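You operate a simulated robot arm through the tools that you are given. There is no shell and no other tool.

You are at the controls of a simulated robot arm. One attempt, no reset.

Task
Put things in order on the top of the packing table. At the end: the purple hose adaptor stands on top of the small yellow matt tin; the grey dabber is on the brown carton (marked "WASHERS"); the green skittle stands where the grey dabber stood; the orange post from the top of the packing table stands where the green skittle stood; whatever was shut is shut again. Leave all else as you found it, and nothing knocked over.

The check looks at the end state, three seconds after you hand in, the way a careful person would. Anything else that was tipped, shoved, dropped, spilled or broken makes it a failure.

Robot
A 6-joint arm with a two-finger parallel gripper, fixed in place. Base frame: the origin is on the floor under the middle of its stand, x ahead of it, y to its left, z up; the work surface is at about z = 800. Units: mm, degrees, N and s.
With the tool pointing down near the work surface it reaches from about 260 to 680 mm from the base axis. Its first joint turns from -66.0 to 66.0 degrees. Payload 2.9 kg.
The TCP is the grasp point between the finger pads, 30 mm short of the fingertips. In the tool frame z runs along the fingers and y along their closing line. The gripper opens to 110 mm. The fingers are 20 mm wide and 10 mm thick; the gripper's body (48 by 112 mm) begins 55 mm behind the TCP.
Orientation is that of the tool frame in the base frame, as a unit quaternion [w, x, y, z]. With the fingers straight down and closing along the base's y, the tool's x points along the base's -x, its y along +y and its z along -z.

Tools
- The arm moves only by the tool play_rows. Its argument "rows" is a list of rows, each an object of numbers (a shift or turn left out is 0, a gripper value left out holds the last): "tx", "ty", "tz": the shift along the tool's x, y, z in units of 50 mm (1.0 is 50 mm); "wx", "wy", "wz": the turn, a rotation vector about the tool's x, y, z in units of 5 degrees (1.0 is 5 degrees); "fingers": the opening, from 0 (shut) to 1 (fully open). In form: [{"tx": .., "ty": .., "tz": .., "wx": .., "wy": .., "wz": .., "fingers": ..}, ...]. A call has 1 to 20 rows; each row shifts and turns the commanded pose from where the row before left it, along the tool's axes as they then stand. A call with a number of a shift or a turn outside -1 to 1 is refused whole. Each row takes 0.2 s and may step no farther than 50 mm and 8.6 degrees from the row before; otherwise, or with a gripper value out of range, the whole call is refused. Where a pose cannot be reached the arm comes as near as it can. A force on the tool above 40 N (or 10 N above the force at the start of the call, whichever is more), or a blocked arm, ends the call early, and 0.2 s more pass. Each finger travels about 108 mm/s and halts on what it meets, pressing with about 36 N; the grip force reading is that of the motor and also rises with nothing between the fingers. The clock runs only during rows and for 0.2 s after the last one: add rows that do not move to give the fingers time. It gives the time, the measured TCP pose, the force on the tool (base axes), the opening and the grip force at its end, in the units of the frame above (readings bear some noise), with the torque about the TCP (base axes, N m) and any sound that the robot's microphone picked up.
- Cameras (640 x 400 px; columns grow to the right, rows downward): "scene" is fixed at [65.4, 421.6, 1401.2]; the picture's right is [-0.87, -0.49, 0.00], its down [-0.20, 0.36, -0.91] and it looks along [0.44, -0.80, -0.41] (base axes); focal length 356 px, centre (320, 200). "wrist" rides on the gripper at [72, 17, -103] in the tool frame; the picture's right is [-0.23, 0.97, 0.00], its down [-0.76, -0.18, -0.62] and it looks along [-0.61, -0.14, 0.78] (tool axes); focal length 222 px, centre (320, 200). There is no depth. A picture from a camera that has moved, and an enlarged one, comes with that camera's place and axes in the base frame and with its lens.
- camera(camera): a new picture of that camera. The clock stands still meanwhile.
- zoom(camera, box): a new picture of the part [left, top, right, bottom] of that camera's present view, enlarged. The clock stands still meanwhile.
- hand_in(): hands the job in; it is judged then, once.

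Places have to be worked out from the pictures, the camera data and where the tool is seen. Open the gripper and draw the arm clear of the work before you hand the job in, unless the task says otherwise.

The tools are called after "Request:" by a JSON object that holds its "name" and its "arguments". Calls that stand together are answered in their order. play_rows: Moves the arm, as the interface text tells. Its arguments: {"type":"object","properties":{"rows":{"type":"array"}},"required":["rows"]} The other tools are called the same way: camera (camera) takes a picture; zoom (camera, box) takes an enlarged picture of a part of a camera's view; hand_in () hands the job in.

At the start:

```text
clock: 0.0
ee_pos: [453.3, -172.4, 1166.4]
tool_rot: [0.0, 0.0, 1.0, 0.0]
contact_force: [0.2, -0.5, -0.2]
moment: [-0.02, 0.03, 0.02]
grip_width: 109.8
grip_force: 0.0
```

scene: 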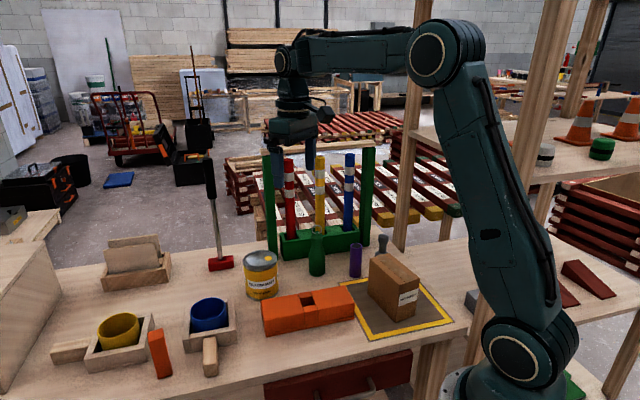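
wrist: 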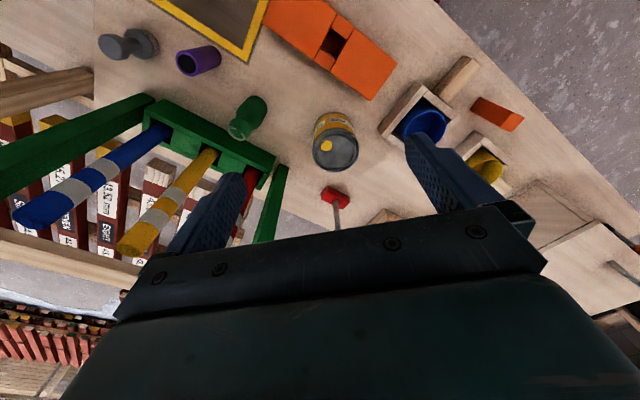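

I begin by looking closer at the scene to identify each object before any movement.

Request:
{"name": "zoom", "arguments": {"camera": "scene", "box": [220, 200, 460, 350]}}

Request:
{"name": "zoom", "arguments": {"camera": "scene", "box": [0, 220, 280, 400]}}

Request:
{"name": "zoom", "arguments": {"camera": "scene", "box": [400, 80, 640, 400]}}

Request:
{"name": "zoom", "arguments": {"camera": "wrist", "box": [80, 0, 400, 200]}}

Request:
{"name": "zoom", "arguments": {"camera": "wrist", "box": [320, 0, 640, 300]}}

```text
2.67 times, centred on (340, 275) of scene
camera zoom: at [65.4, 421.6, 1401.2], right [-0.87, -0.49, 0.0], down [-0.2, 0.36, -0.91], along [0.44, -0.8, -0.41], focal length 949 px, centre (267, 0)
```

zoom: 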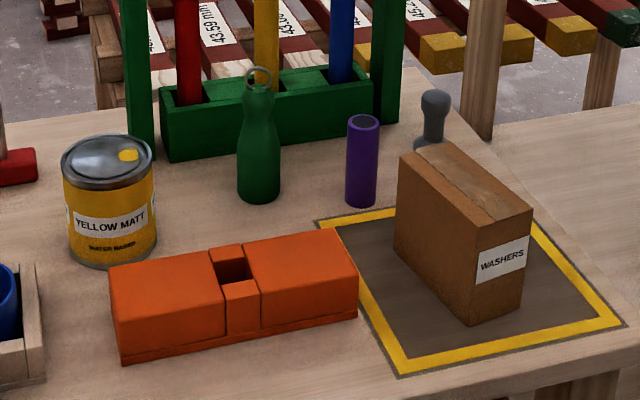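

```text
2.22 times, centred on (140, 310) of scene
camera zoom: at [65.4, 421.6, 1401.2], right [-0.87, -0.49, 0.0], down [-0.2, 0.36, -0.91], along [0.44, -0.8, -0.41], focal length 791 px, centre (720, -44)
```

zoom: 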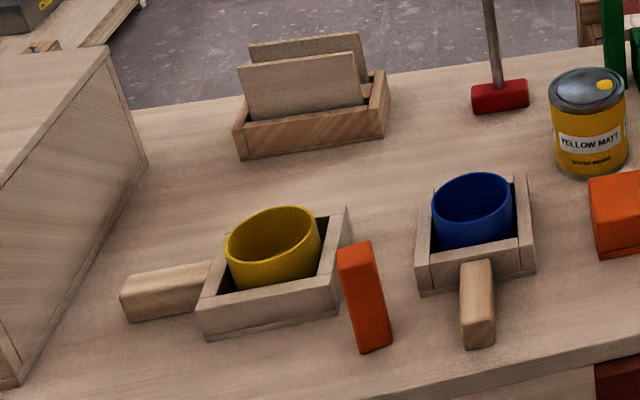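

```text
1.25 times, centred on (520, 240) of scene
camera zoom: at [65.4, 421.6, 1401.2], right [-0.87, -0.49, 0.0], down [-0.2, 0.36, -0.91], along [0.44, -0.8, -0.41], focal length 445 px, centre (70, 150)
```

zoom: 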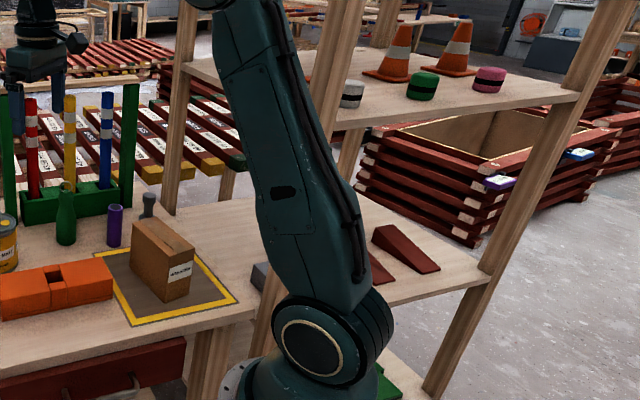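

```text
2.00 times, centred on (240, 100) of wrist
camera zoom: at [379.5, -154.8, 1269.2], right [0.23, 0.97, 0.0], down [0.76, -0.18, 0.62], along [0.61, -0.14, -0.78], focal length 444 px, centre (480, 400)
```

zoom: 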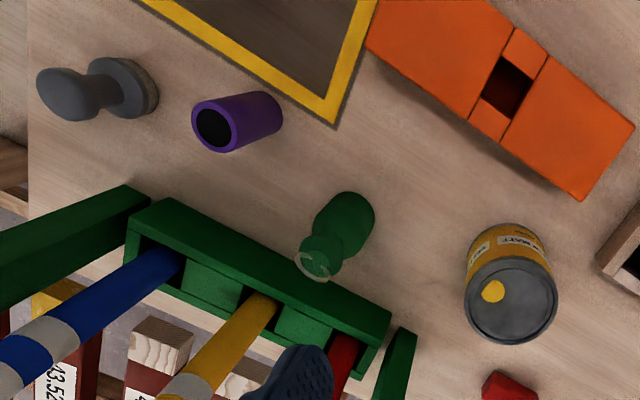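

```text
1.33 times, centred on (480, 150) of wrist
camera zoom: at [379.5, -154.8, 1269.2], right [0.23, 0.97, 0.0], down [0.76, -0.18, 0.62], along [0.61, -0.14, -0.78], focal length 296 px, centre (107, 267)
```

zoom: 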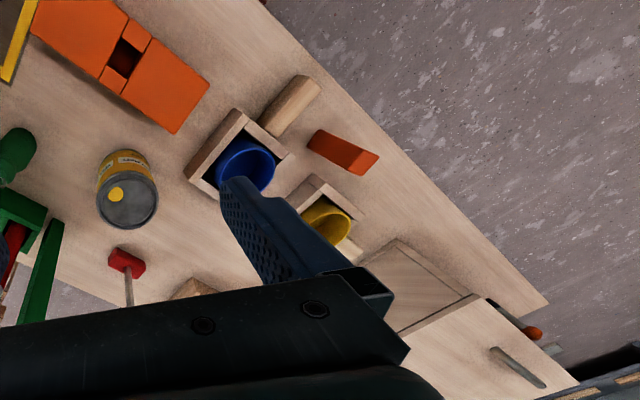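

The scene shows the dabber behind the carton near the shelf upright, so I need a better view of that corner. I estimate skittle (483,-305), adaptor (383,-350), dabber (340,-451), tin (562,-155), post (575,138); I shift a bit back and turn the wrist to look toward the carton corner while staying high.

Request:
{"name": "play_rows", "arguments": {"rows": [{"tx": 0.75, "ty": -0.2}, {"tx": 0.75, "ty": -0.2}, {"wz": 1}, {"wz": 1}, {"wz": 1}, {"wz": 1}, {"wz": 1}, {"wz": 1}, {"wz": 1}, {"wz": 1}, {"wz": 1}, {"wz": 1}, {"wz": 1}]}}

Request:
{"name": "camera", "arguments": {"camera": "wrist"}}

Request:
{"name": "camera", "arguments": {"camera": "scene"}}

```text
clock: 2.8
ee_pos: [376.5, -193.0, 1166.5]
tool_rot: [0.0, 0.462, 0.887, 0.001]
contact_force: [-0.2, 1.5, 0.6]
moment: [-0.01, -0.03, 0.02]
grip_width: 109.9
grip_force: 0.0
```

```text
taken
camera wrist: at [349.4, -122.8, 1269.7], right [0.93, 0.37, 0.0], down [0.29, -0.73, 0.62], along [0.23, -0.58, -0.78], focal length 222 px, centre (320, 200)
```

wrist: 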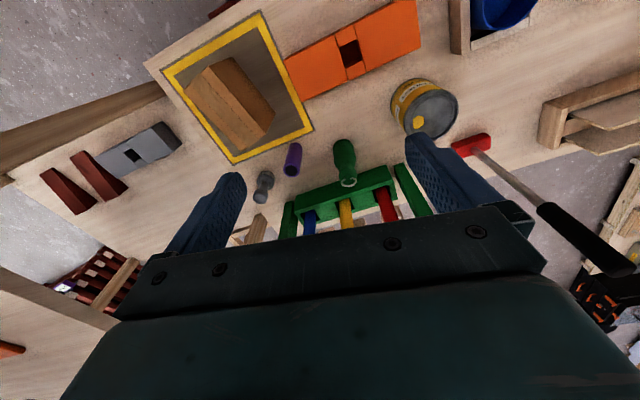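

```text
taken
```

scene: 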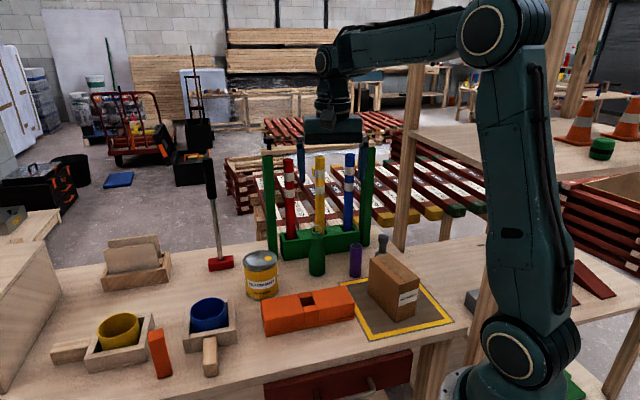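

The picture shows carton, adaptor, dabber and the shelf upright near the dabber. I zoom in on these to measure.

Request:
{"name": "zoom", "arguments": {"camera": "wrist", "box": [140, 40, 380, 190]}}

Request:
{"name": "zoom", "arguments": {"camera": "wrist", "box": [200, 120, 380, 240]}}

Request:
{"name": "zoom", "arguments": {"camera": "wrist", "box": [0, 60, 200, 340]}}

Request:
{"name": "zoom", "arguments": {"camera": "wrist", "box": [360, 40, 520, 180]}}

```text
2.67 times, centred on (260, 115) of wrist
camera zoom: at [349.4, -122.8, 1269.7], right [0.93, 0.37, 0.0], down [0.29, -0.73, 0.62], along [0.23, -0.58, -0.78], focal length 592 px, centre (480, 427)
```

zoom: 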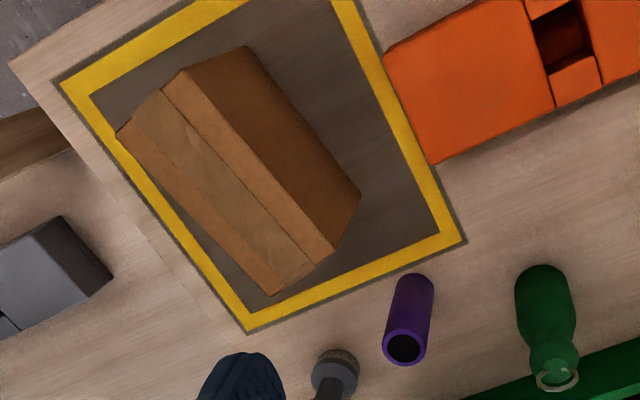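

```text
3.33 times, centred on (290, 180) of wrist
camera zoom: at [349.4, -122.8, 1269.7], right [0.93, 0.37, 0.0], down [0.29, -0.73, 0.62], along [0.23, -0.58, -0.78], focal length 740 px, centre (420, 267)
```

zoom: 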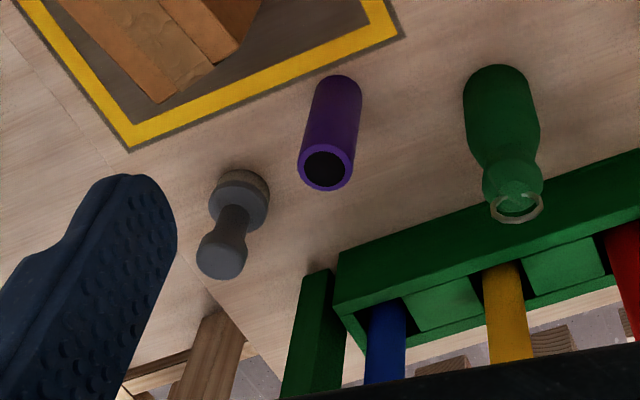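

```text
1.43 times, centred on (100, 200) of wrist
camera zoom: at [349.4, -122.8, 1269.7], right [0.93, 0.37, 0.0], down [0.29, -0.73, 0.62], along [0.23, -0.58, -0.78], focal length 317 px, centre (634, 200)
```

zoom: 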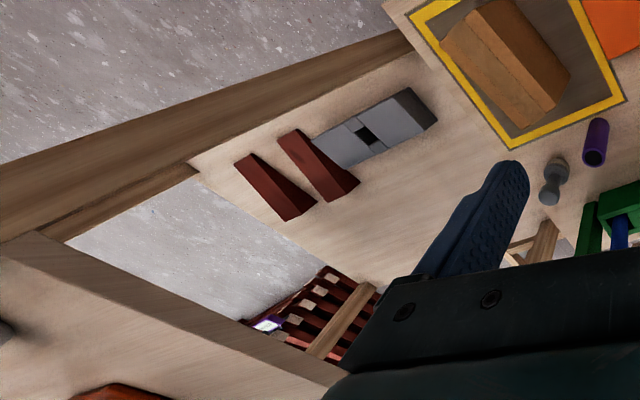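

```text
2.86 times, centred on (440, 110) of wrist
camera zoom: at [349.4, -122.8, 1269.7], right [0.93, 0.37, 0.0], down [0.29, -0.73, 0.62], along [0.23, -0.58, -0.78], focal length 635 px, centre (-23, 457)
```

zoom: 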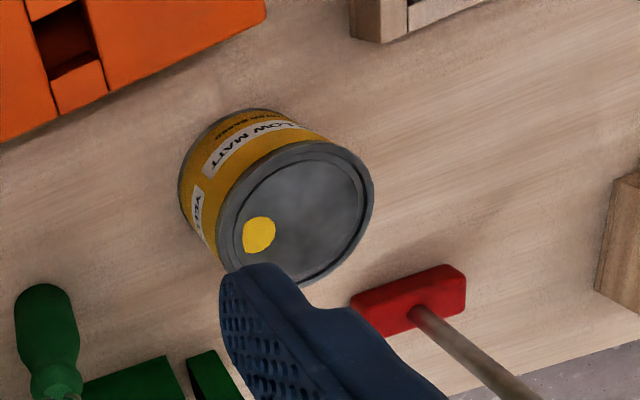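

The views give good agreement on the positions. I zoom further on carton, skittle and dabber in both cameras to get heights and profiles.

Request:
{"name": "zoom", "arguments": {"camera": "scene", "box": [350, 225, 470, 345]}}

Request:
{"name": "zoom", "arguments": {"camera": "scene", "box": [290, 215, 390, 285]}}

Request:
{"name": "zoom", "arguments": {"camera": "scene", "box": [235, 235, 295, 305]}}

Request:
{"name": "zoom", "arguments": {"camera": "wrist", "box": [140, 40, 300, 160]}}

Request:
{"name": "zoom", "arguments": {"camera": "scene", "box": [60, 290, 260, 400]}}

```text
3.33 times, centred on (410, 285) of scene
camera zoom: at [65.4, 421.6, 1401.2], right [-0.87, -0.49, 0.0], down [-0.2, 0.36, -0.91], along [0.44, -0.8, -0.41], focal length 1186 px, centre (20, -83)
```

zoom: 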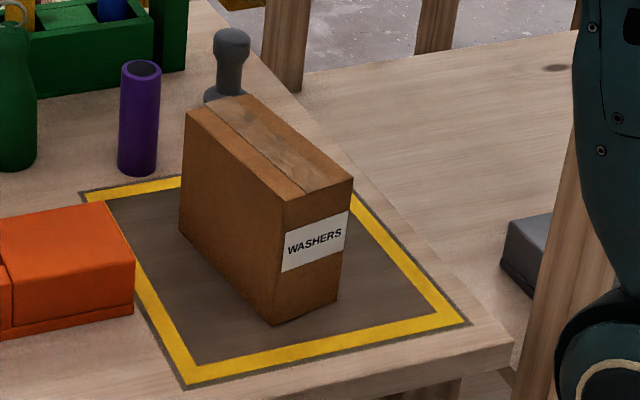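

```text
5.71 times, centred on (340, 250) of scene
camera zoom: at [65.4, 421.6, 1401.2], right [-0.87, -0.49, 0.0], down [-0.2, 0.36, -0.91], along [0.44, -0.8, -0.41], focal length 2033 px, centre (206, -86)
```

zoom: 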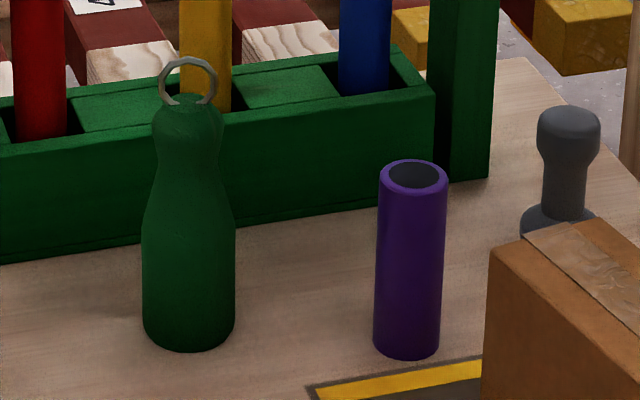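

```text
5.71 times, centred on (265, 270) of scene
camera zoom: at [65.4, 421.6, 1401.2], right [-0.87, -0.49, 0.0], down [-0.2, 0.36, -0.91], along [0.44, -0.8, -0.41], focal length 2033 px, centre (634, -200)
```

zoom: 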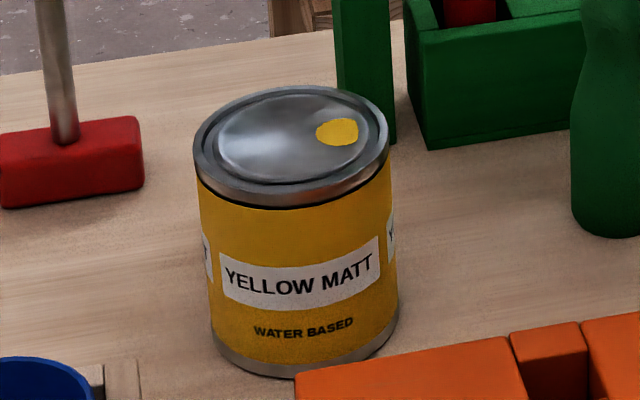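

```text
3.33 times, centred on (220, 100) of wrist
camera zoom: at [349.4, -122.8, 1269.7], right [0.93, 0.37, 0.0], down [0.29, -0.73, 0.62], along [0.23, -0.58, -0.78], focal length 740 px, centre (653, 533)
```

zoom: 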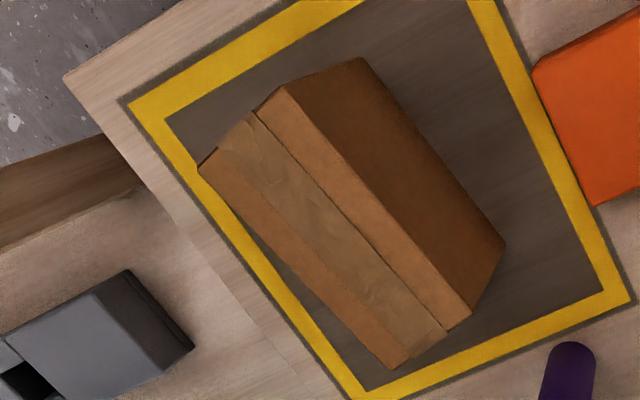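

```text
3.20 times, centred on (160, 345) of scene
camera zoom: at [65.4, 421.6, 1401.2], right [-0.87, -0.49, 0.0], down [-0.2, 0.36, -0.91], along [0.44, -0.8, -0.41], focal length 1138 px, centre (832, -264)
```

zoom: 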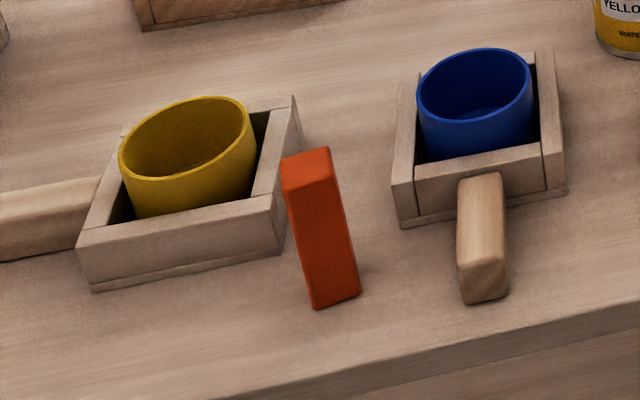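

I now have consistent estimates (adaptor ≈(381,-352), 33 mm wide, ~93 tall; carton top ≈z 904; tin ≈(565,-164), top ≈z 899). I move over the adaptor at a safe height with a partly closed gripper, then look.

Request:
{"name": "play_rows", "arguments": {"rows": [{"tx": -0.664, "ty": -0.4375, "fingers": 0.6}, {"tx": -0.664, "ty": -0.4375}, {"tx": -0.664, "ty": -0.4375}, {"tx": -0.664, "ty": -0.4375}, {"tz": 0.83}, {"tz": 0.83}, {"tz": 0.83}, {"tz": 0.83}, {}]}}

Request:
{"name": "camera", "arguments": {"camera": "wrist"}}

Request:
{"name": "camera", "arguments": {"camera": "scene"}}

```text
clock: 4.8
ee_pos: [382.1, -349.2, 998.8]
tool_rot: [-0.001, 0.462, 0.887, 0.0]
contact_force: [0.2, 0.2, 0.6]
moment: [-0.02, -0.01, -0.02]
grip_width: 66.0
grip_force: 0.1
```

```text
taken
camera wrist: at [354.1, -279.3, 1103.5], right [0.93, 0.37, 0.0], down [0.29, -0.73, 0.62], along [0.23, -0.58, -0.78], focal length 222 px, centre (320, 200)
```

wrist: 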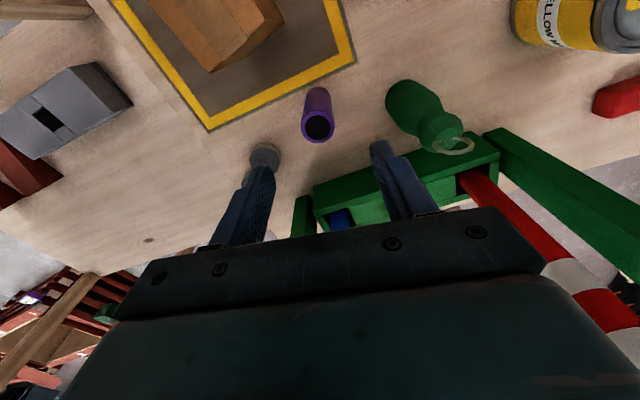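

```text
taken
```

scene: 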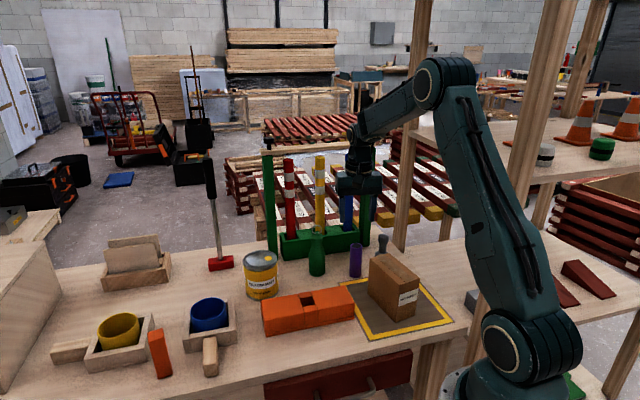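

The adaptor is seen between and just ahead of the fingers. I zoom to measure adaptor, dabber and skittle from this nearer viewpoint.

Request:
{"name": "zoom", "arguments": {"camera": "wrist", "box": [220, 60, 420, 185]}}

Request:
{"name": "zoom", "arguments": {"camera": "wrist", "box": [370, 60, 530, 180]}}

```text
3.20 times, centred on (320, 122) of wrist
camera zoom: at [354.1, -279.3, 1103.5], right [0.93, 0.37, 0.0], down [0.29, -0.73, 0.62], along [0.23, -0.58, -0.78], focal length 711 px, centre (320, 448)
```

zoom: 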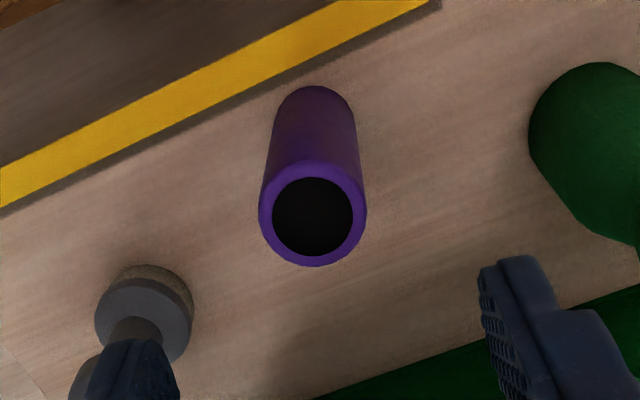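

```text
3.33 times, centred on (450, 120) of wrist
camera zoom: at [354.1, -279.3, 1103.5], right [0.93, 0.37, 0.0], down [0.29, -0.73, 0.62], along [0.23, -0.58, -0.78], focal length 740 px, centre (-113, 467)
```

zoom: 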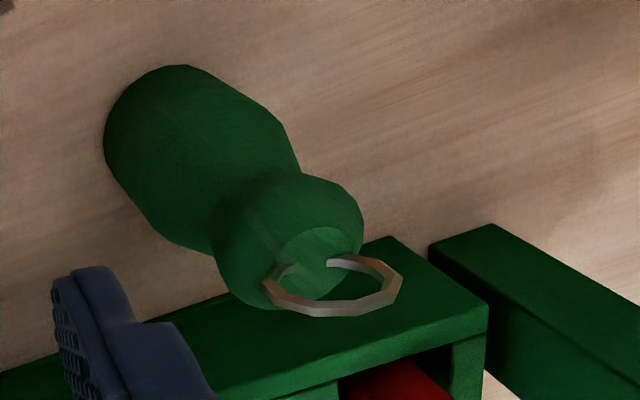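

Adaptor axis is about 3.5 mm ahead (−tool x) and 3 mm toward −tool y of the TCP. I correct this and lower to grasp height (z ≈ 862), fingers still open, then check.

Request:
{"name": "play_rows", "arguments": {"rows": [{"tx": -0.07, "ty": -0.06}, {"tz": 0.6}, {"tz": 0.6}, {"tz": 0.6}, {"tz": 0.5}, {"tz": 0.46}, {}]}}

Request:
{"name": "camera", "arguments": {"camera": "wrist"}}

Request:
{"name": "camera", "arguments": {"camera": "scene"}}

```text
clock: 6.4
ee_pos: [381.0, -356.3, 863.0]
tool_rot: [0.0, 0.462, 0.887, 0.0]
contact_force: [-1.6, 0.6, 0.7]
moment: [-0.02, 0.06, 0.0]
grip_width: 66.2
grip_force: 0.0
```

```text
taken
camera wrist: at [352.5, -285.7, 965.7], right [0.93, 0.37, 0.0], down [0.29, -0.73, 0.62], along [0.23, -0.58, -0.78], focal length 222 px, centre (320, 200)
```

wrist: 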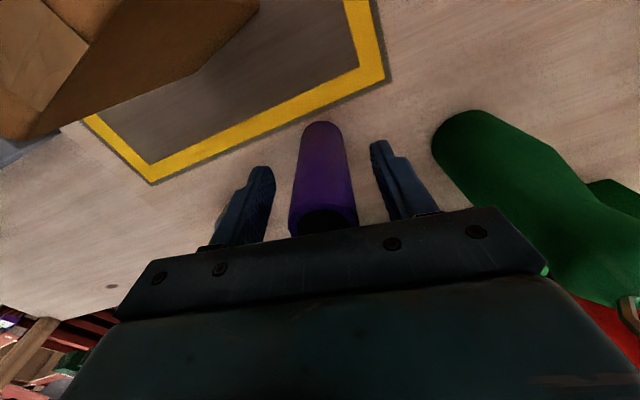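

```text
taken
```

scene: 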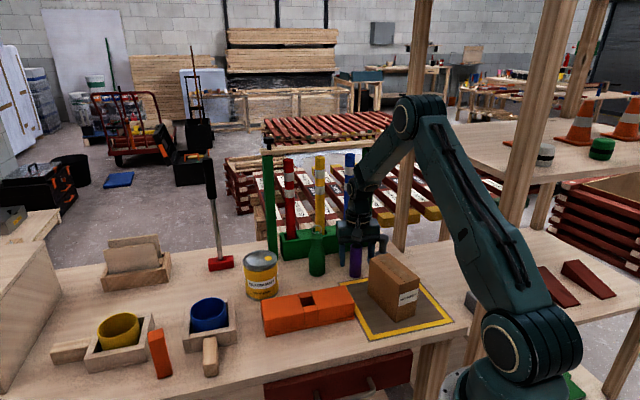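

The tube stands between the fingers. I zoom to verify the centring before closing.

Request:
{"name": "zoom", "arguments": {"camera": "wrist", "box": [240, 100, 400, 240]}}

Request:
{"name": "zoom", "arguments": {"camera": "scene", "box": [310, 200, 430, 290]}}

```text
2.86 times, centred on (320, 170) of wrist
camera zoom: at [352.5, -285.7, 965.7], right [0.93, 0.37, 0.0], down [0.29, -0.73, 0.62], along [0.23, -0.58, -0.78], focal length 635 px, centre (320, 286)
```

zoom: 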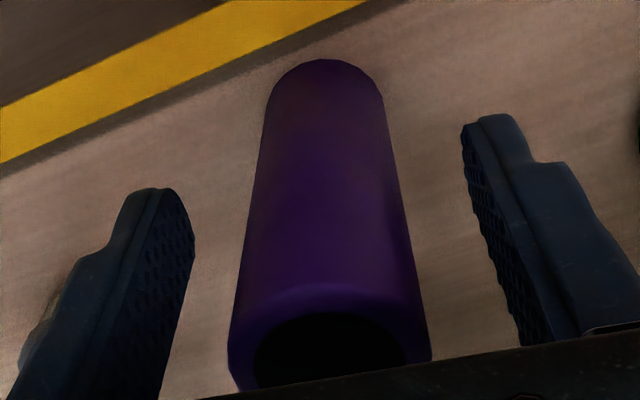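

```text
4.44 times, centred on (370, 245) of scene
camera zoom: at [65.4, 421.6, 1401.2], right [-0.87, -0.49, 0.0], down [-0.2, 0.36, -0.91], along [0.44, -0.8, -0.41], focal length 1581 px, centre (98, 0)
```

zoom: 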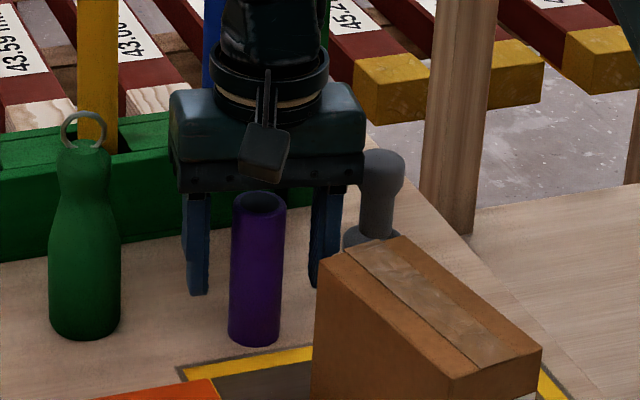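

Centring is good (about 1.5 mm off along the closing line). I nudge that and close on the tube.

Request:
{"name": "play_rows", "arguments": {"rows": [{"ty": 0.03}, {"fingers": 0.38}, {}, {"fingers": 0.0}, {}, {}, {}]}}

Request:
{"name": "camera", "arguments": {"camera": "wrist"}}

```text
clock: 8.0
ee_pos: [381.2, -355.1, 862.7]
tool_rot: [0.0, 0.463, 0.887, 0.001]
contact_force: [0.1, 0.1, 0.3]
moment: [0.03, 0.0, -0.01]
grip_width: 32.0
grip_force: 36.2
```

```text
taken
camera wrist: at [353.7, -285.0, 965.6], right [0.93, 0.37, 0.0], down [0.29, -0.73, 0.62], along [0.23, -0.58, -0.78], focal length 222 px, centre (320, 200)
```

wrist: 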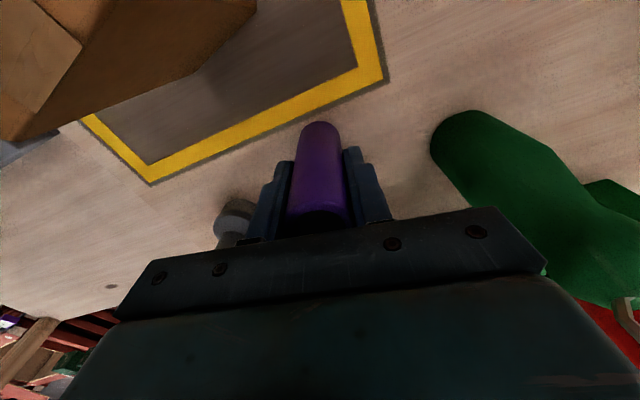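

Grip holds at 32 mm. I lift straight up 200 mm and carry it across to above the tin, then look again.

Request:
{"name": "play_rows", "arguments": {"rows": [{"tz": -0.2}, {"tz": -0.5}, {"tz": -0.8}, {"tz": -0.8}, {"tz": -0.8}, {"tz": -0.9}, {"ty": 0.5, "tx": 0.1}, {"ty": 0.744, "tx": 0.1456}, {"ty": 0.744, "tx": 0.1456}, {"ty": 0.744, "tx": 0.1456}, {"ty": 0.744, "tx": 0.1456}, {"ty": 0.744, "tx": 0.1456}, {"ty": 0.744, "tx": 0.1456}, {"ty": 0.244, "tx": 0.045}, {}]}}

Request:
{"name": "camera", "arguments": {"camera": "wrist"}}

Request:
{"name": "camera", "arguments": {"camera": "scene"}}

```text
clock: 11.2
ee_pos: [567.8, -163.0, 1059.0]
tool_rot: [0.0, 0.462, 0.887, -0.001]
contact_force: [-0.2, -0.2, -0.5]
moment: [0.03, -0.01, 0.0]
grip_width: 31.8
grip_force: 36.2
```

```text
taken
camera wrist: at [540.0, -93.3, 1163.1], right [0.93, 0.37, 0.0], down [0.29, -0.73, 0.62], along [0.23, -0.58, -0.78], focal length 222 px, centre (320, 200)
```

wrist: 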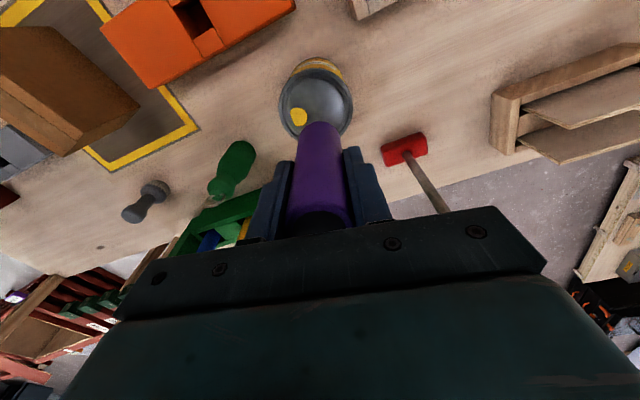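

```text
taken
```

scene: 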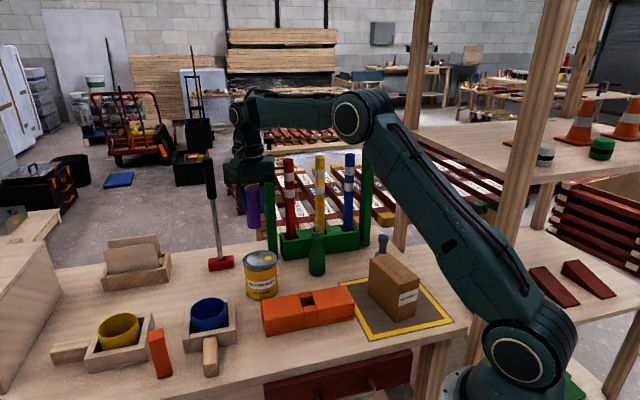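

Request:
{"name": "zoom", "arguments": {"camera": "wrist", "box": [240, 40, 400, 160]}}

```text
3.33 times, centred on (320, 100) of wrist
camera zoom: at [540.0, -93.3, 1163.1], right [0.93, 0.37, 0.0], down [0.29, -0.73, 0.62], along [0.23, -0.58, -0.78], focal length 740 px, centre (320, 533)
```

zoom: 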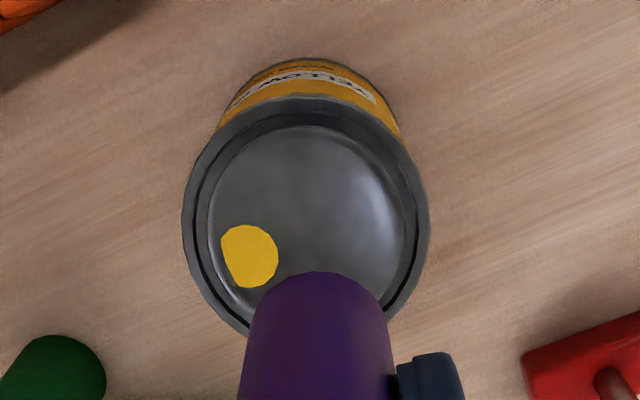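

The lid centre measures about 5 mm ahead (−x) and 6 mm toward −y of the tube axis. I correct that and descend 80 mm to leave a ~18 mm gap, then check again.

Request:
{"name": "play_rows", "arguments": {"rows": [{"tx": -0.106, "ty": -0.126}, {"tz": 0.4}, {"tz": 0.4}, {"tz": 0.4}, {"tz": 0.4}, {}]}}

Request:
{"name": "zoom", "arguments": {"camera": "wrist", "box": [220, 60, 420, 210]}}

Request:
{"name": "zoom", "arguments": {"camera": "scene", "box": [200, 180, 320, 310]}}

```text
clock: 12.6
ee_pos: [565.5, -170.2, 980.3]
tool_rot: [0.001, 0.462, 0.887, -0.001]
contact_force: [0.3, -0.6, -1.4]
moment: [0.0, 0.0, 0.0]
grip_width: 31.9
grip_force: 35.6
```

```text
2.67 times, centred on (320, 135) of wrist
camera zoom: at [536.9, -100.9, 1083.6], right [0.93, 0.37, 0.0], down [0.29, -0.73, 0.62], along [0.23, -0.58, -0.78], focal length 592 px, centre (320, 373)
```

zoom: 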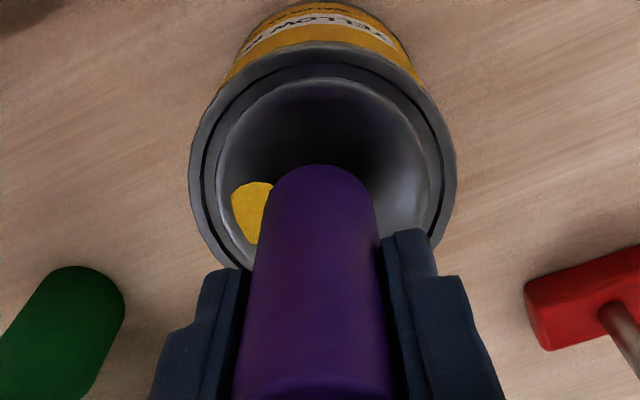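

```text
3.08 times, centred on (260, 245) of scene
camera zoom: at [65.4, 421.6, 1401.2], right [-0.87, -0.49, 0.0], down [-0.2, 0.36, -0.91], along [0.44, -0.8, -0.41], focal length 1095 px, centre (505, 62)
```

zoom: 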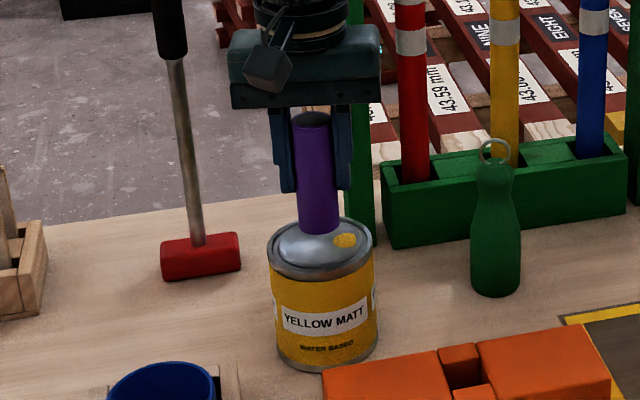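

Tube axis and lid centre now coincide within ~1 mm. I lower 12 mm in gentle steps and then feel for contact.

Request:
{"name": "play_rows", "arguments": {"rows": [{"tz": 0.08}, {"tz": 0.08}, {"tz": 0.08}, {}]}}

Request:
{"name": "play_rows", "arguments": {"rows": [{"tz": 0.04}, {"tz": 0.04}]}}

```text
clock: 13.6
ee_pos: [564.6, -172.8, 969.4]
tool_rot: [0.0, 0.461, 0.887, 0.0]
contact_force: [0.5, -0.3, -0.3]
moment: [-0.01, 0.01, -0.02]
grip_width: 31.9
grip_force: 36.2
```

```text
clock: 14.2
ee_pos: [563.8, -171.7, 964.7]
tool_rot: [0.0, 0.462, 0.887, 0.001]
contact_force: [-0.7, 0.6, -0.4]
moment: [-0.03, 0.02, -0.02]
grip_width: 31.9
grip_force: 36.2
```

No contact yet (forces within noise). I look at the gap.

Request:
{"name": "zoom", "arguments": {"camera": "scene", "box": [230, 210, 310, 290]}}

Request:
{"name": "zoom", "arguments": {"camera": "wrist", "box": [240, 60, 400, 210]}}

```text
5.00 times, centred on (270, 250) of scene
camera zoom: at [65.4, 421.6, 1401.2], right [-0.87, -0.49, 0.0], down [-0.2, 0.36, -0.91], along [0.44, -0.8, -0.41], focal length 1779 px, centre (570, -50)
```

zoom: 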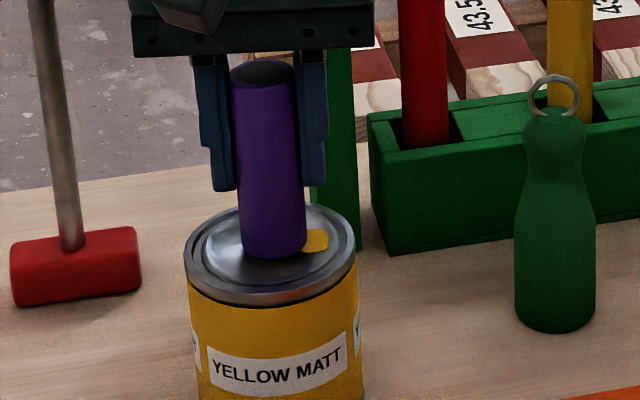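

```text
2.67 times, centred on (320, 135) of wrist
camera zoom: at [535.4, -101.7, 1068.0], right [0.93, 0.37, 0.0], down [0.29, -0.73, 0.62], along [0.23, -0.58, -0.78], focal length 592 px, centre (320, 373)
```

zoom: 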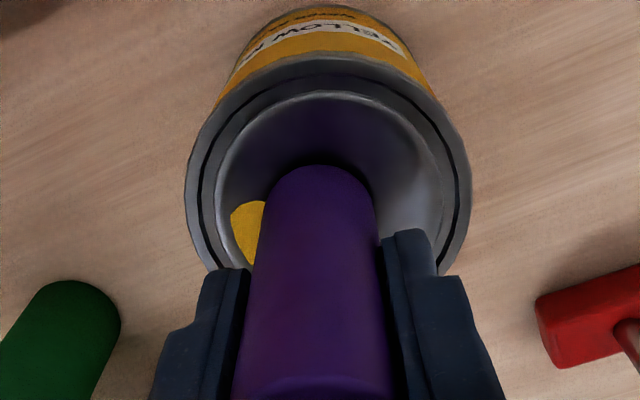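

A 2 mm sideways drift along the closing line has appeared; I correct it and continue down in 2 mm steps, watching the force.

Request:
{"name": "play_rows", "arguments": {"rows": [{"ty": 0.04}, {"tz": 0.04}, {}]}}

Request:
{"name": "play_rows", "arguments": {"rows": [{"tz": 0.03}, {}]}}

Request:
{"name": "play_rows", "arguments": {"rows": [{"tz": 0.03}, {}]}}

```text
clock: 15.0
ee_pos: [564.6, -171.1, 962.9]
tool_rot: [0.0, 0.461, 0.887, 0.001]
contact_force: [0.1, -0.2, -0.2]
moment: [-0.01, 0.04, 0.02]
grip_width: 31.9
grip_force: 36.3
```

```text
clock: 15.6
ee_pos: [566.4, -171.0, 962.7]
tool_rot: [0.0, 0.46, 0.888, 0.0]
contact_force: [-1.9, 1.2, 8.3]
moment: [0.09, 0.18, 0.01]
grip_width: 31.9
grip_force: 35.8
```

```text
clock: 16.2
ee_pos: [567.3, -170.6, 961.5]
tool_rot: [0.001, 0.461, 0.887, 0.0]
contact_force: [-6.6, 1.0, 22.2]
moment: [0.15, 0.47, 0.0]
grip_width: 32.0
grip_force: 36.3
```

Contact felt (22 N). I back off about 1.5–2 mm so that the tube just rests, and check the force.

Request:
{"name": "play_rows", "arguments": {"rows": [{"tz": -0.03}, {}]}}

Request:
{"name": "zoom", "arguments": {"camera": "scene", "box": [230, 210, 310, 290]}}

Request:
{"name": "zoom", "arguments": {"camera": "wrist", "box": [240, 60, 400, 210]}}

```text
clock: 16.8
ee_pos: [567.6, -170.2, 962.2]
tool_rot: [0.001, 0.461, 0.887, 0.001]
contact_force: [-0.1, -2.6, 15.5]
moment: [-0.12, 0.0, 0.0]
grip_width: 31.9
grip_force: 35.9
```

```text
5.00 times, centred on (270, 250) of scene
camera zoom: at [65.1, 421.6, 1401.2], right [-0.87, -0.49, 0.0], down [-0.2, 0.36, -0.91], along [0.44, -0.8, -0.41], focal length 1779 px, centre (570, -50)
```

zoom: 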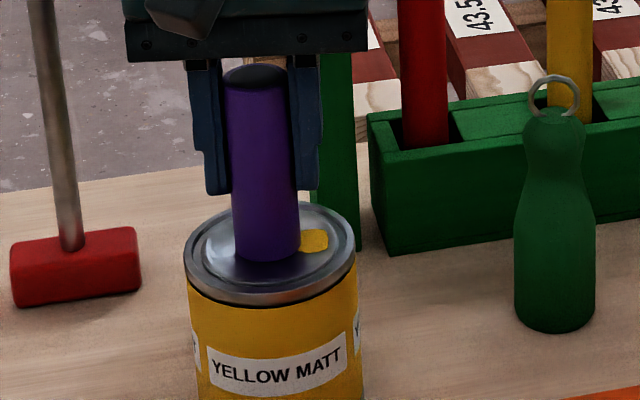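

```text
2.67 times, centred on (320, 135) of wrist
camera zoom: at [538.5, -100.7, 1065.2], right [0.93, 0.37, 0.0], down [0.29, -0.73, 0.62], along [0.23, -0.58, -0.78], focal length 592 px, centre (320, 373)
```

zoom: 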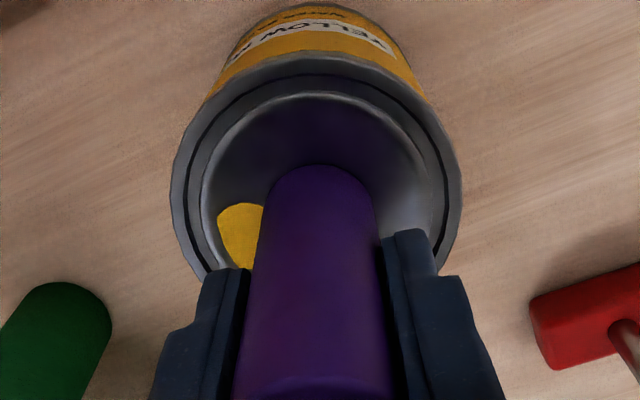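

Still 15 N of downward press; I raise another small amount to relieve it.

Request:
{"name": "play_rows", "arguments": {"rows": [{"tz": -0.03}, {}]}}

```text
clock: 17.4
ee_pos: [565.9, -169.8, 961.1]
tool_rot: [-0.002, 0.461, 0.887, 0.0]
contact_force: [-0.6, -1.4, 0.1]
moment: [-0.03, 0.02, 0.0]
grip_width: 31.8
grip_force: 35.5
```

The press is gone and the tube is just at the lid. I open the fingers modestly and look.

Request:
{"name": "play_rows", "arguments": {"rows": [{"fingers": 0.36}, {"fingers": 0.5}, {}, {}]}}

Request:
{"name": "zoom", "arguments": {"camera": "scene", "box": [230, 210, 310, 290]}}

Request:
{"name": "zoom", "arguments": {"camera": "wrist", "box": [240, 60, 400, 210]}}

```text
clock: 18.4
ee_pos: [566.7, -171.1, 963.9]
tool_rot: [0.0, 0.461, 0.887, 0.0]
contact_force: [-0.3, -0.7, -0.6]
moment: [0.03, -0.02, -0.03]
grip_width: 55.0
grip_force: 0.0
```

```text
5.00 times, centred on (270, 250) of scene
camera zoom: at [65.4, 421.6, 1401.2], right [-0.87, -0.49, 0.0], down [-0.2, 0.36, -0.91], along [0.44, -0.8, -0.41], focal length 1779 px, centre (570, -50)
```

zoom: 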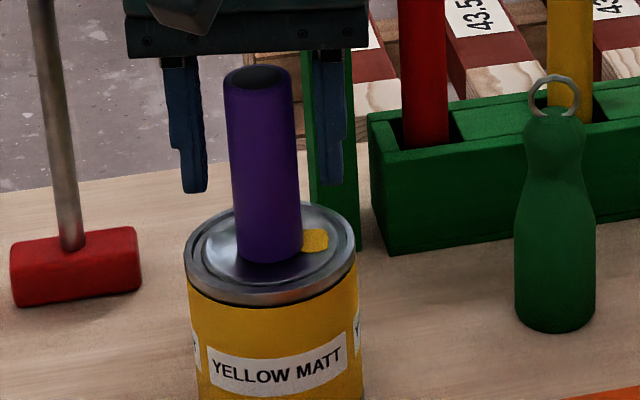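

```text
2.67 times, centred on (320, 135) of wrist
camera zoom: at [538.2, -100.7, 1067.3], right [0.93, 0.37, 0.0], down [0.29, -0.73, 0.62], along [0.23, -0.58, -0.78], focal length 592 px, centre (320, 373)
```

zoom: 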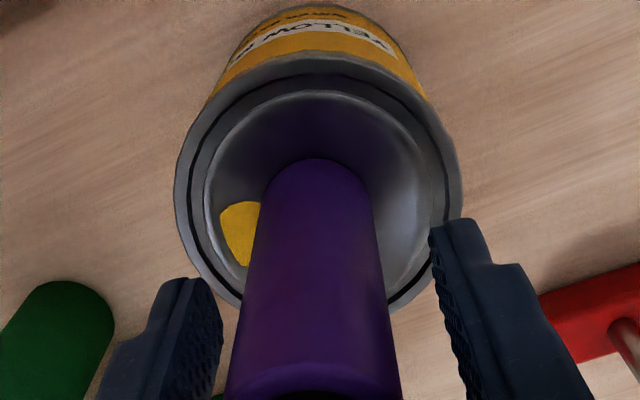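

The adaptor stands upright on the tin, centred. I lift straight up clear of it.

Request:
{"name": "play_rows", "arguments": {"rows": [{"tz": -0.2}, {"tz": -0.4}, {"tz": -0.7}, {"tz": -0.7}, {"tz": -0.8}, {}]}}

Request:
{"name": "camera", "arguments": {"camera": "scene"}}

Request:
{"name": "camera", "arguments": {"camera": "wrist"}}

```text
clock: 19.8
ee_pos: [566.0, -170.4, 1101.4]
tool_rot: [0.0, 0.461, 0.887, 0.0]
contact_force: [-0.4, -0.1, 0.0]
moment: [-0.01, 0.0, -0.03]
grip_width: 55.0
grip_force: 0.1
```

```text
taken
```

scene: 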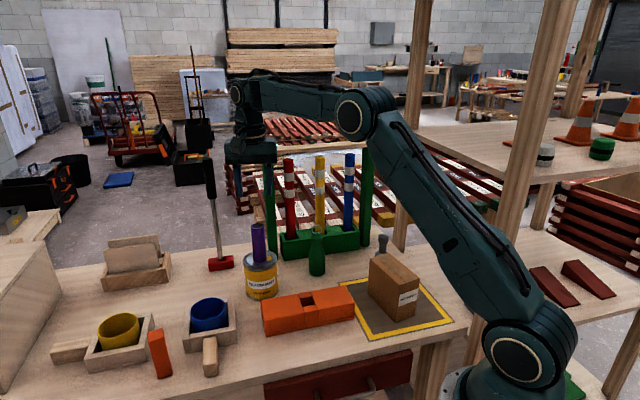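

```text
taken
camera wrist: at [537.6, -101.6, 1205.3], right [0.93, 0.37, 0.0], down [0.29, -0.73, 0.62], along [0.23, -0.58, -0.78], focal length 222 px, centre (320, 200)
```

wrist: 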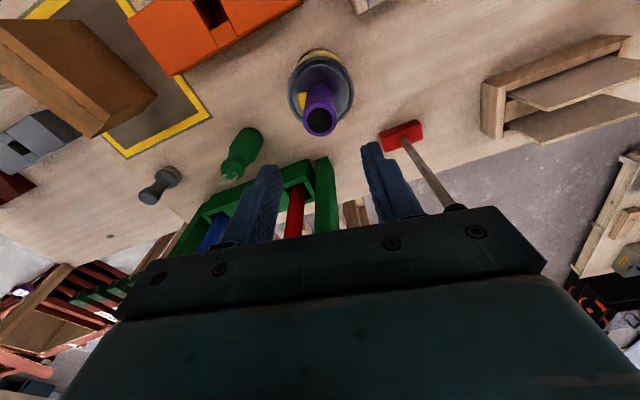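

The adaptor is standing on the tin. Next the dabber: I travel at this height to above it (≈(338,-454)), staying in front of the rack, and lower to z≈1000 to look.

Request:
{"name": "play_rows", "arguments": {"rows": [{"ty": -0.873, "tx": -0.255, "fingers": 0.6}, {"ty": -0.873, "tx": -0.255}, {"ty": -0.873, "tx": -0.255}, {"ty": -0.873, "tx": -0.255}, {"ty": -0.873, "tx": -0.255}, {"ty": -0.873, "tx": -0.255}, {"ty": -0.873, "tx": -0.255}, {"ty": -0.873, "tx": -0.255}, {"tz": 0.5}, {"tz": 0.5}, {"tz": 0.5}, {"tz": 0.5}, {}]}}

Request:
{"name": "camera", "arguments": {"camera": "wrist"}}

Request:
{"name": "zoom", "arguments": {"camera": "wrist", "box": [230, 60, 410, 195]}}

Request:
{"name": "camera", "arguments": {"camera": "scene"}}

```text
clock: 22.6
ee_pos: [340.0, -456.0, 1004.0]
tool_rot: [0.0, 0.462, 0.887, -0.001]
contact_force: [-0.5, 0.0, -0.2]
moment: [0.0, 0.01, -0.01]
grip_width: 66.1
grip_force: 0.0
```

```text
taken
camera wrist: at [311.3, -386.2, 1107.6], right [0.93, 0.37, 0.0], down [0.29, -0.73, 0.62], along [0.23, -0.58, -0.78], focal length 222 px, centre (320, 200)
```

wrist: 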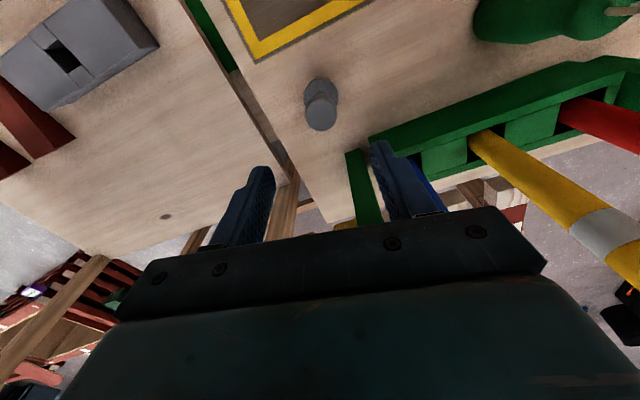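

```text
2.96 times, centred on (320, 128) of wrist
camera zoom: at [311.3, -386.2, 1107.6], right [0.93, 0.37, 0.0], down [0.29, -0.73, 0.62], along [0.23, -0.58, -0.78], focal length 658 px, centre (320, 415)
```

zoom: 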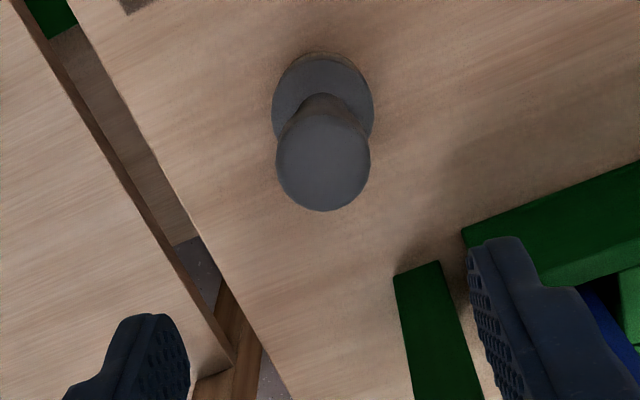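

```text
taken
```

scene: 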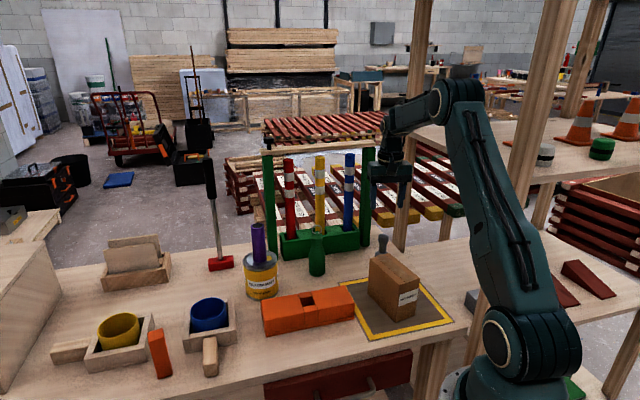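

The dabber (base Ø≈43, knob Ø≈32, at ≈(339,-454.5)) is aligned with the TCP within ~1 mm. I nudge 1 mm and lower to knob height (z≈868), fingers open.

Request:
{"name": "play_rows", "arguments": {"rows": [{"ty": 0.02}, {"tz": 0.6}, {"tz": 0.6}, {"tz": 0.6}, {"tz": 0.5}, {"tz": 0.42}, {}]}}

Request:
{"name": "zoom", "arguments": {"camera": "wrist", "box": [230, 90, 410, 225]}}

Request:
{"name": "zoom", "arguments": {"camera": "scene", "box": [320, 190, 440, 290]}}

```text
clock: 24.2
ee_pos: [341.6, -453.9, 866.1]
tool_rot: [0.0, 0.463, 0.887, 0.0]
contact_force: [0.0, 0.0, 0.0]
moment: [0.02, -0.02, 0.01]
grip_width: 65.9
grip_force: 0.1
```

```text
2.96 times, centred on (320, 158) of wrist
camera zoom: at [312.8, -384.1, 969.4], right [0.93, 0.37, 0.0], down [0.29, -0.73, 0.62], along [0.23, -0.58, -0.78], focal length 658 px, centre (320, 326)
```

zoom: 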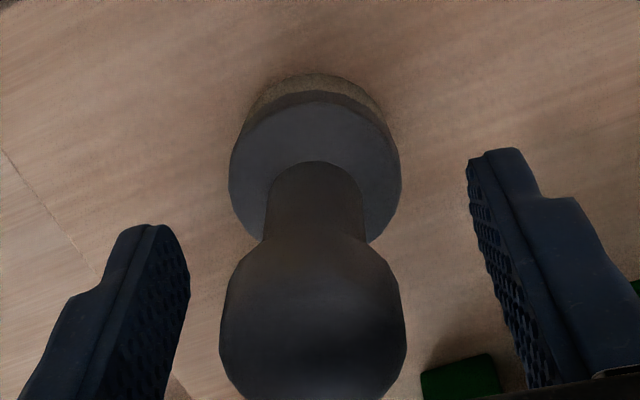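

```text
4.00 times, centred on (380, 240) of scene
camera zoom: at [65.4, 421.6, 1401.2], right [-0.87, -0.49, 0.0], down [-0.2, 0.36, -0.91], along [0.44, -0.8, -0.41], focal length 1423 px, centre (80, 40)
```

zoom: 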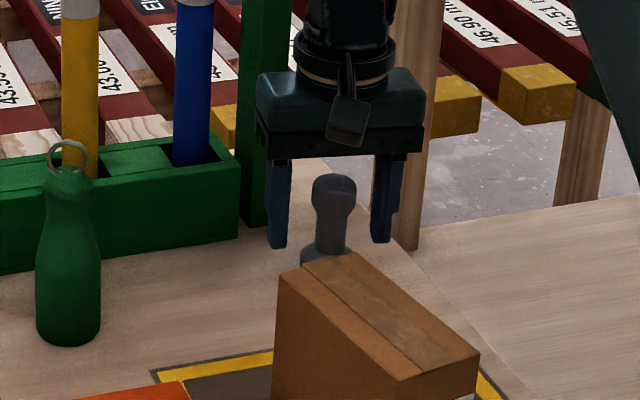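

The dabber sits ~1.4 mm toward −y of centre; I correct and close on the knob.

Request:
{"name": "play_rows", "arguments": {"rows": [{"ty": -0.03}, {"fingers": 0.38}, {}, {"fingers": 0.0}, {}, {}, {}]}}

Request:
{"name": "zoom", "arguments": {"camera": "wrist", "box": [230, 90, 410, 225]}}

```text
clock: 25.8
ee_pos: [339.6, -455.4, 866.8]
tool_rot: [0.0, 0.462, 0.887, 0.0]
contact_force: [0.7, 0.4, 0.6]
moment: [-0.03, 0.01, 0.0]
grip_width: 30.4
grip_force: 36.5
```

```text
2.96 times, centred on (320, 158) of wrist
camera zoom: at [311.4, -385.3, 970.1], right [0.93, 0.37, 0.0], down [0.29, -0.73, 0.62], along [0.23, -0.58, -0.78], focal length 658 px, centre (320, 326)
```

zoom: 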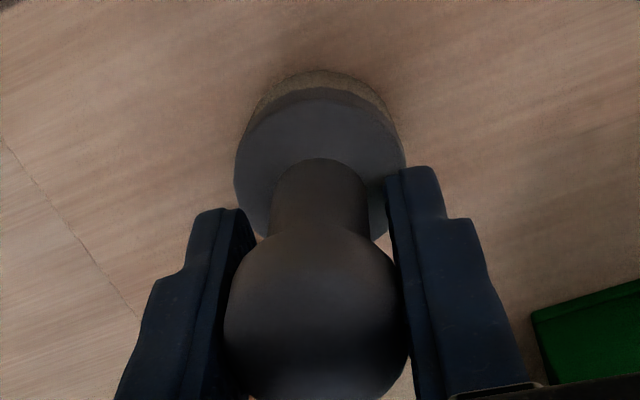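

Grip on the knob holds (30.4 mm); dabber spot recorded as ≈(339.2,-454.7). I lift 200 mm and carry it to above the carton.

Request:
{"name": "play_rows", "arguments": {"rows": [{"tz": -0.1}, {"tz": -0.3}, {"tz": -0.6}, {"tz": -0.8}, {"tz": -0.8}, {"tz": -0.8}, {"tz": -0.6}, {"tx": 0.45, "ty": 0.07}, {"tx": 0.7, "ty": 0.11}, {"tx": 0.8, "ty": 0.13}, {"tx": 0.8, "ty": 0.13}, {"tx": 0.7, "ty": 0.11}, {"tx": 0.3, "ty": 0.046}, {}]}}

Request:
{"name": "camera", "arguments": {"camera": "wrist"}}

Request:
{"name": "zoom", "arguments": {"camera": "wrist", "box": [230, 40, 410, 190]}}

Request:
{"name": "camera", "arguments": {"camera": "scene"}}

```text
clock: 28.8
ee_pos: [255.7, -282.6, 1065.9]
tool_rot: [0.0, 0.462, 0.887, 0.0]
contact_force: [0.4, -0.7, 0.4]
moment: [-0.02, -0.01, 0.0]
grip_width: 30.5
grip_force: 35.7
```

```text
taken
camera wrist: at [227.1, -212.2, 1170.3], right [0.93, 0.37, 0.0], down [0.29, -0.73, 0.62], along [0.23, -0.58, -0.78], focal length 222 px, centre (320, 200)
```

wrist: 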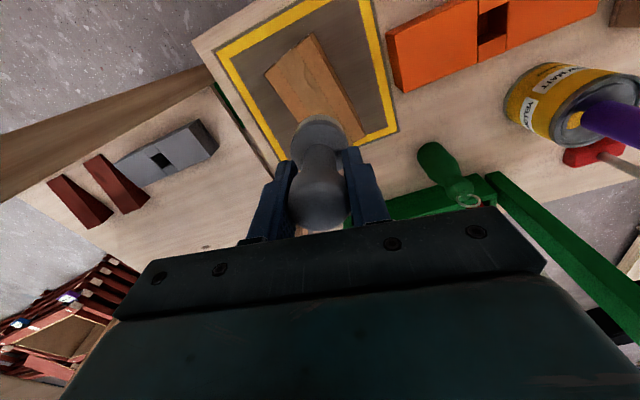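

```text
2.67 times, centred on (320, 115) of wrist
camera zoom: at [227.1, -212.2, 1170.3], right [0.93, 0.37, 0.0], down [0.29, -0.73, 0.62], along [0.23, -0.58, -0.78], focal length 592 px, centre (320, 427)
```

zoom: 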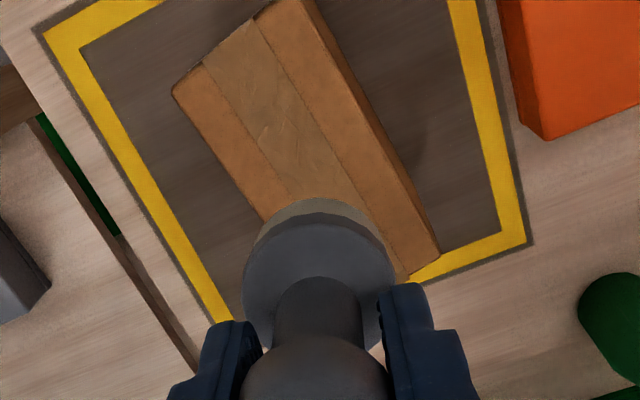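

```text
taken
```

scene: 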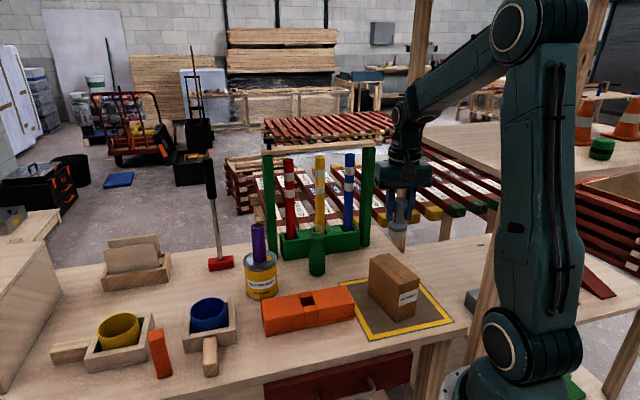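

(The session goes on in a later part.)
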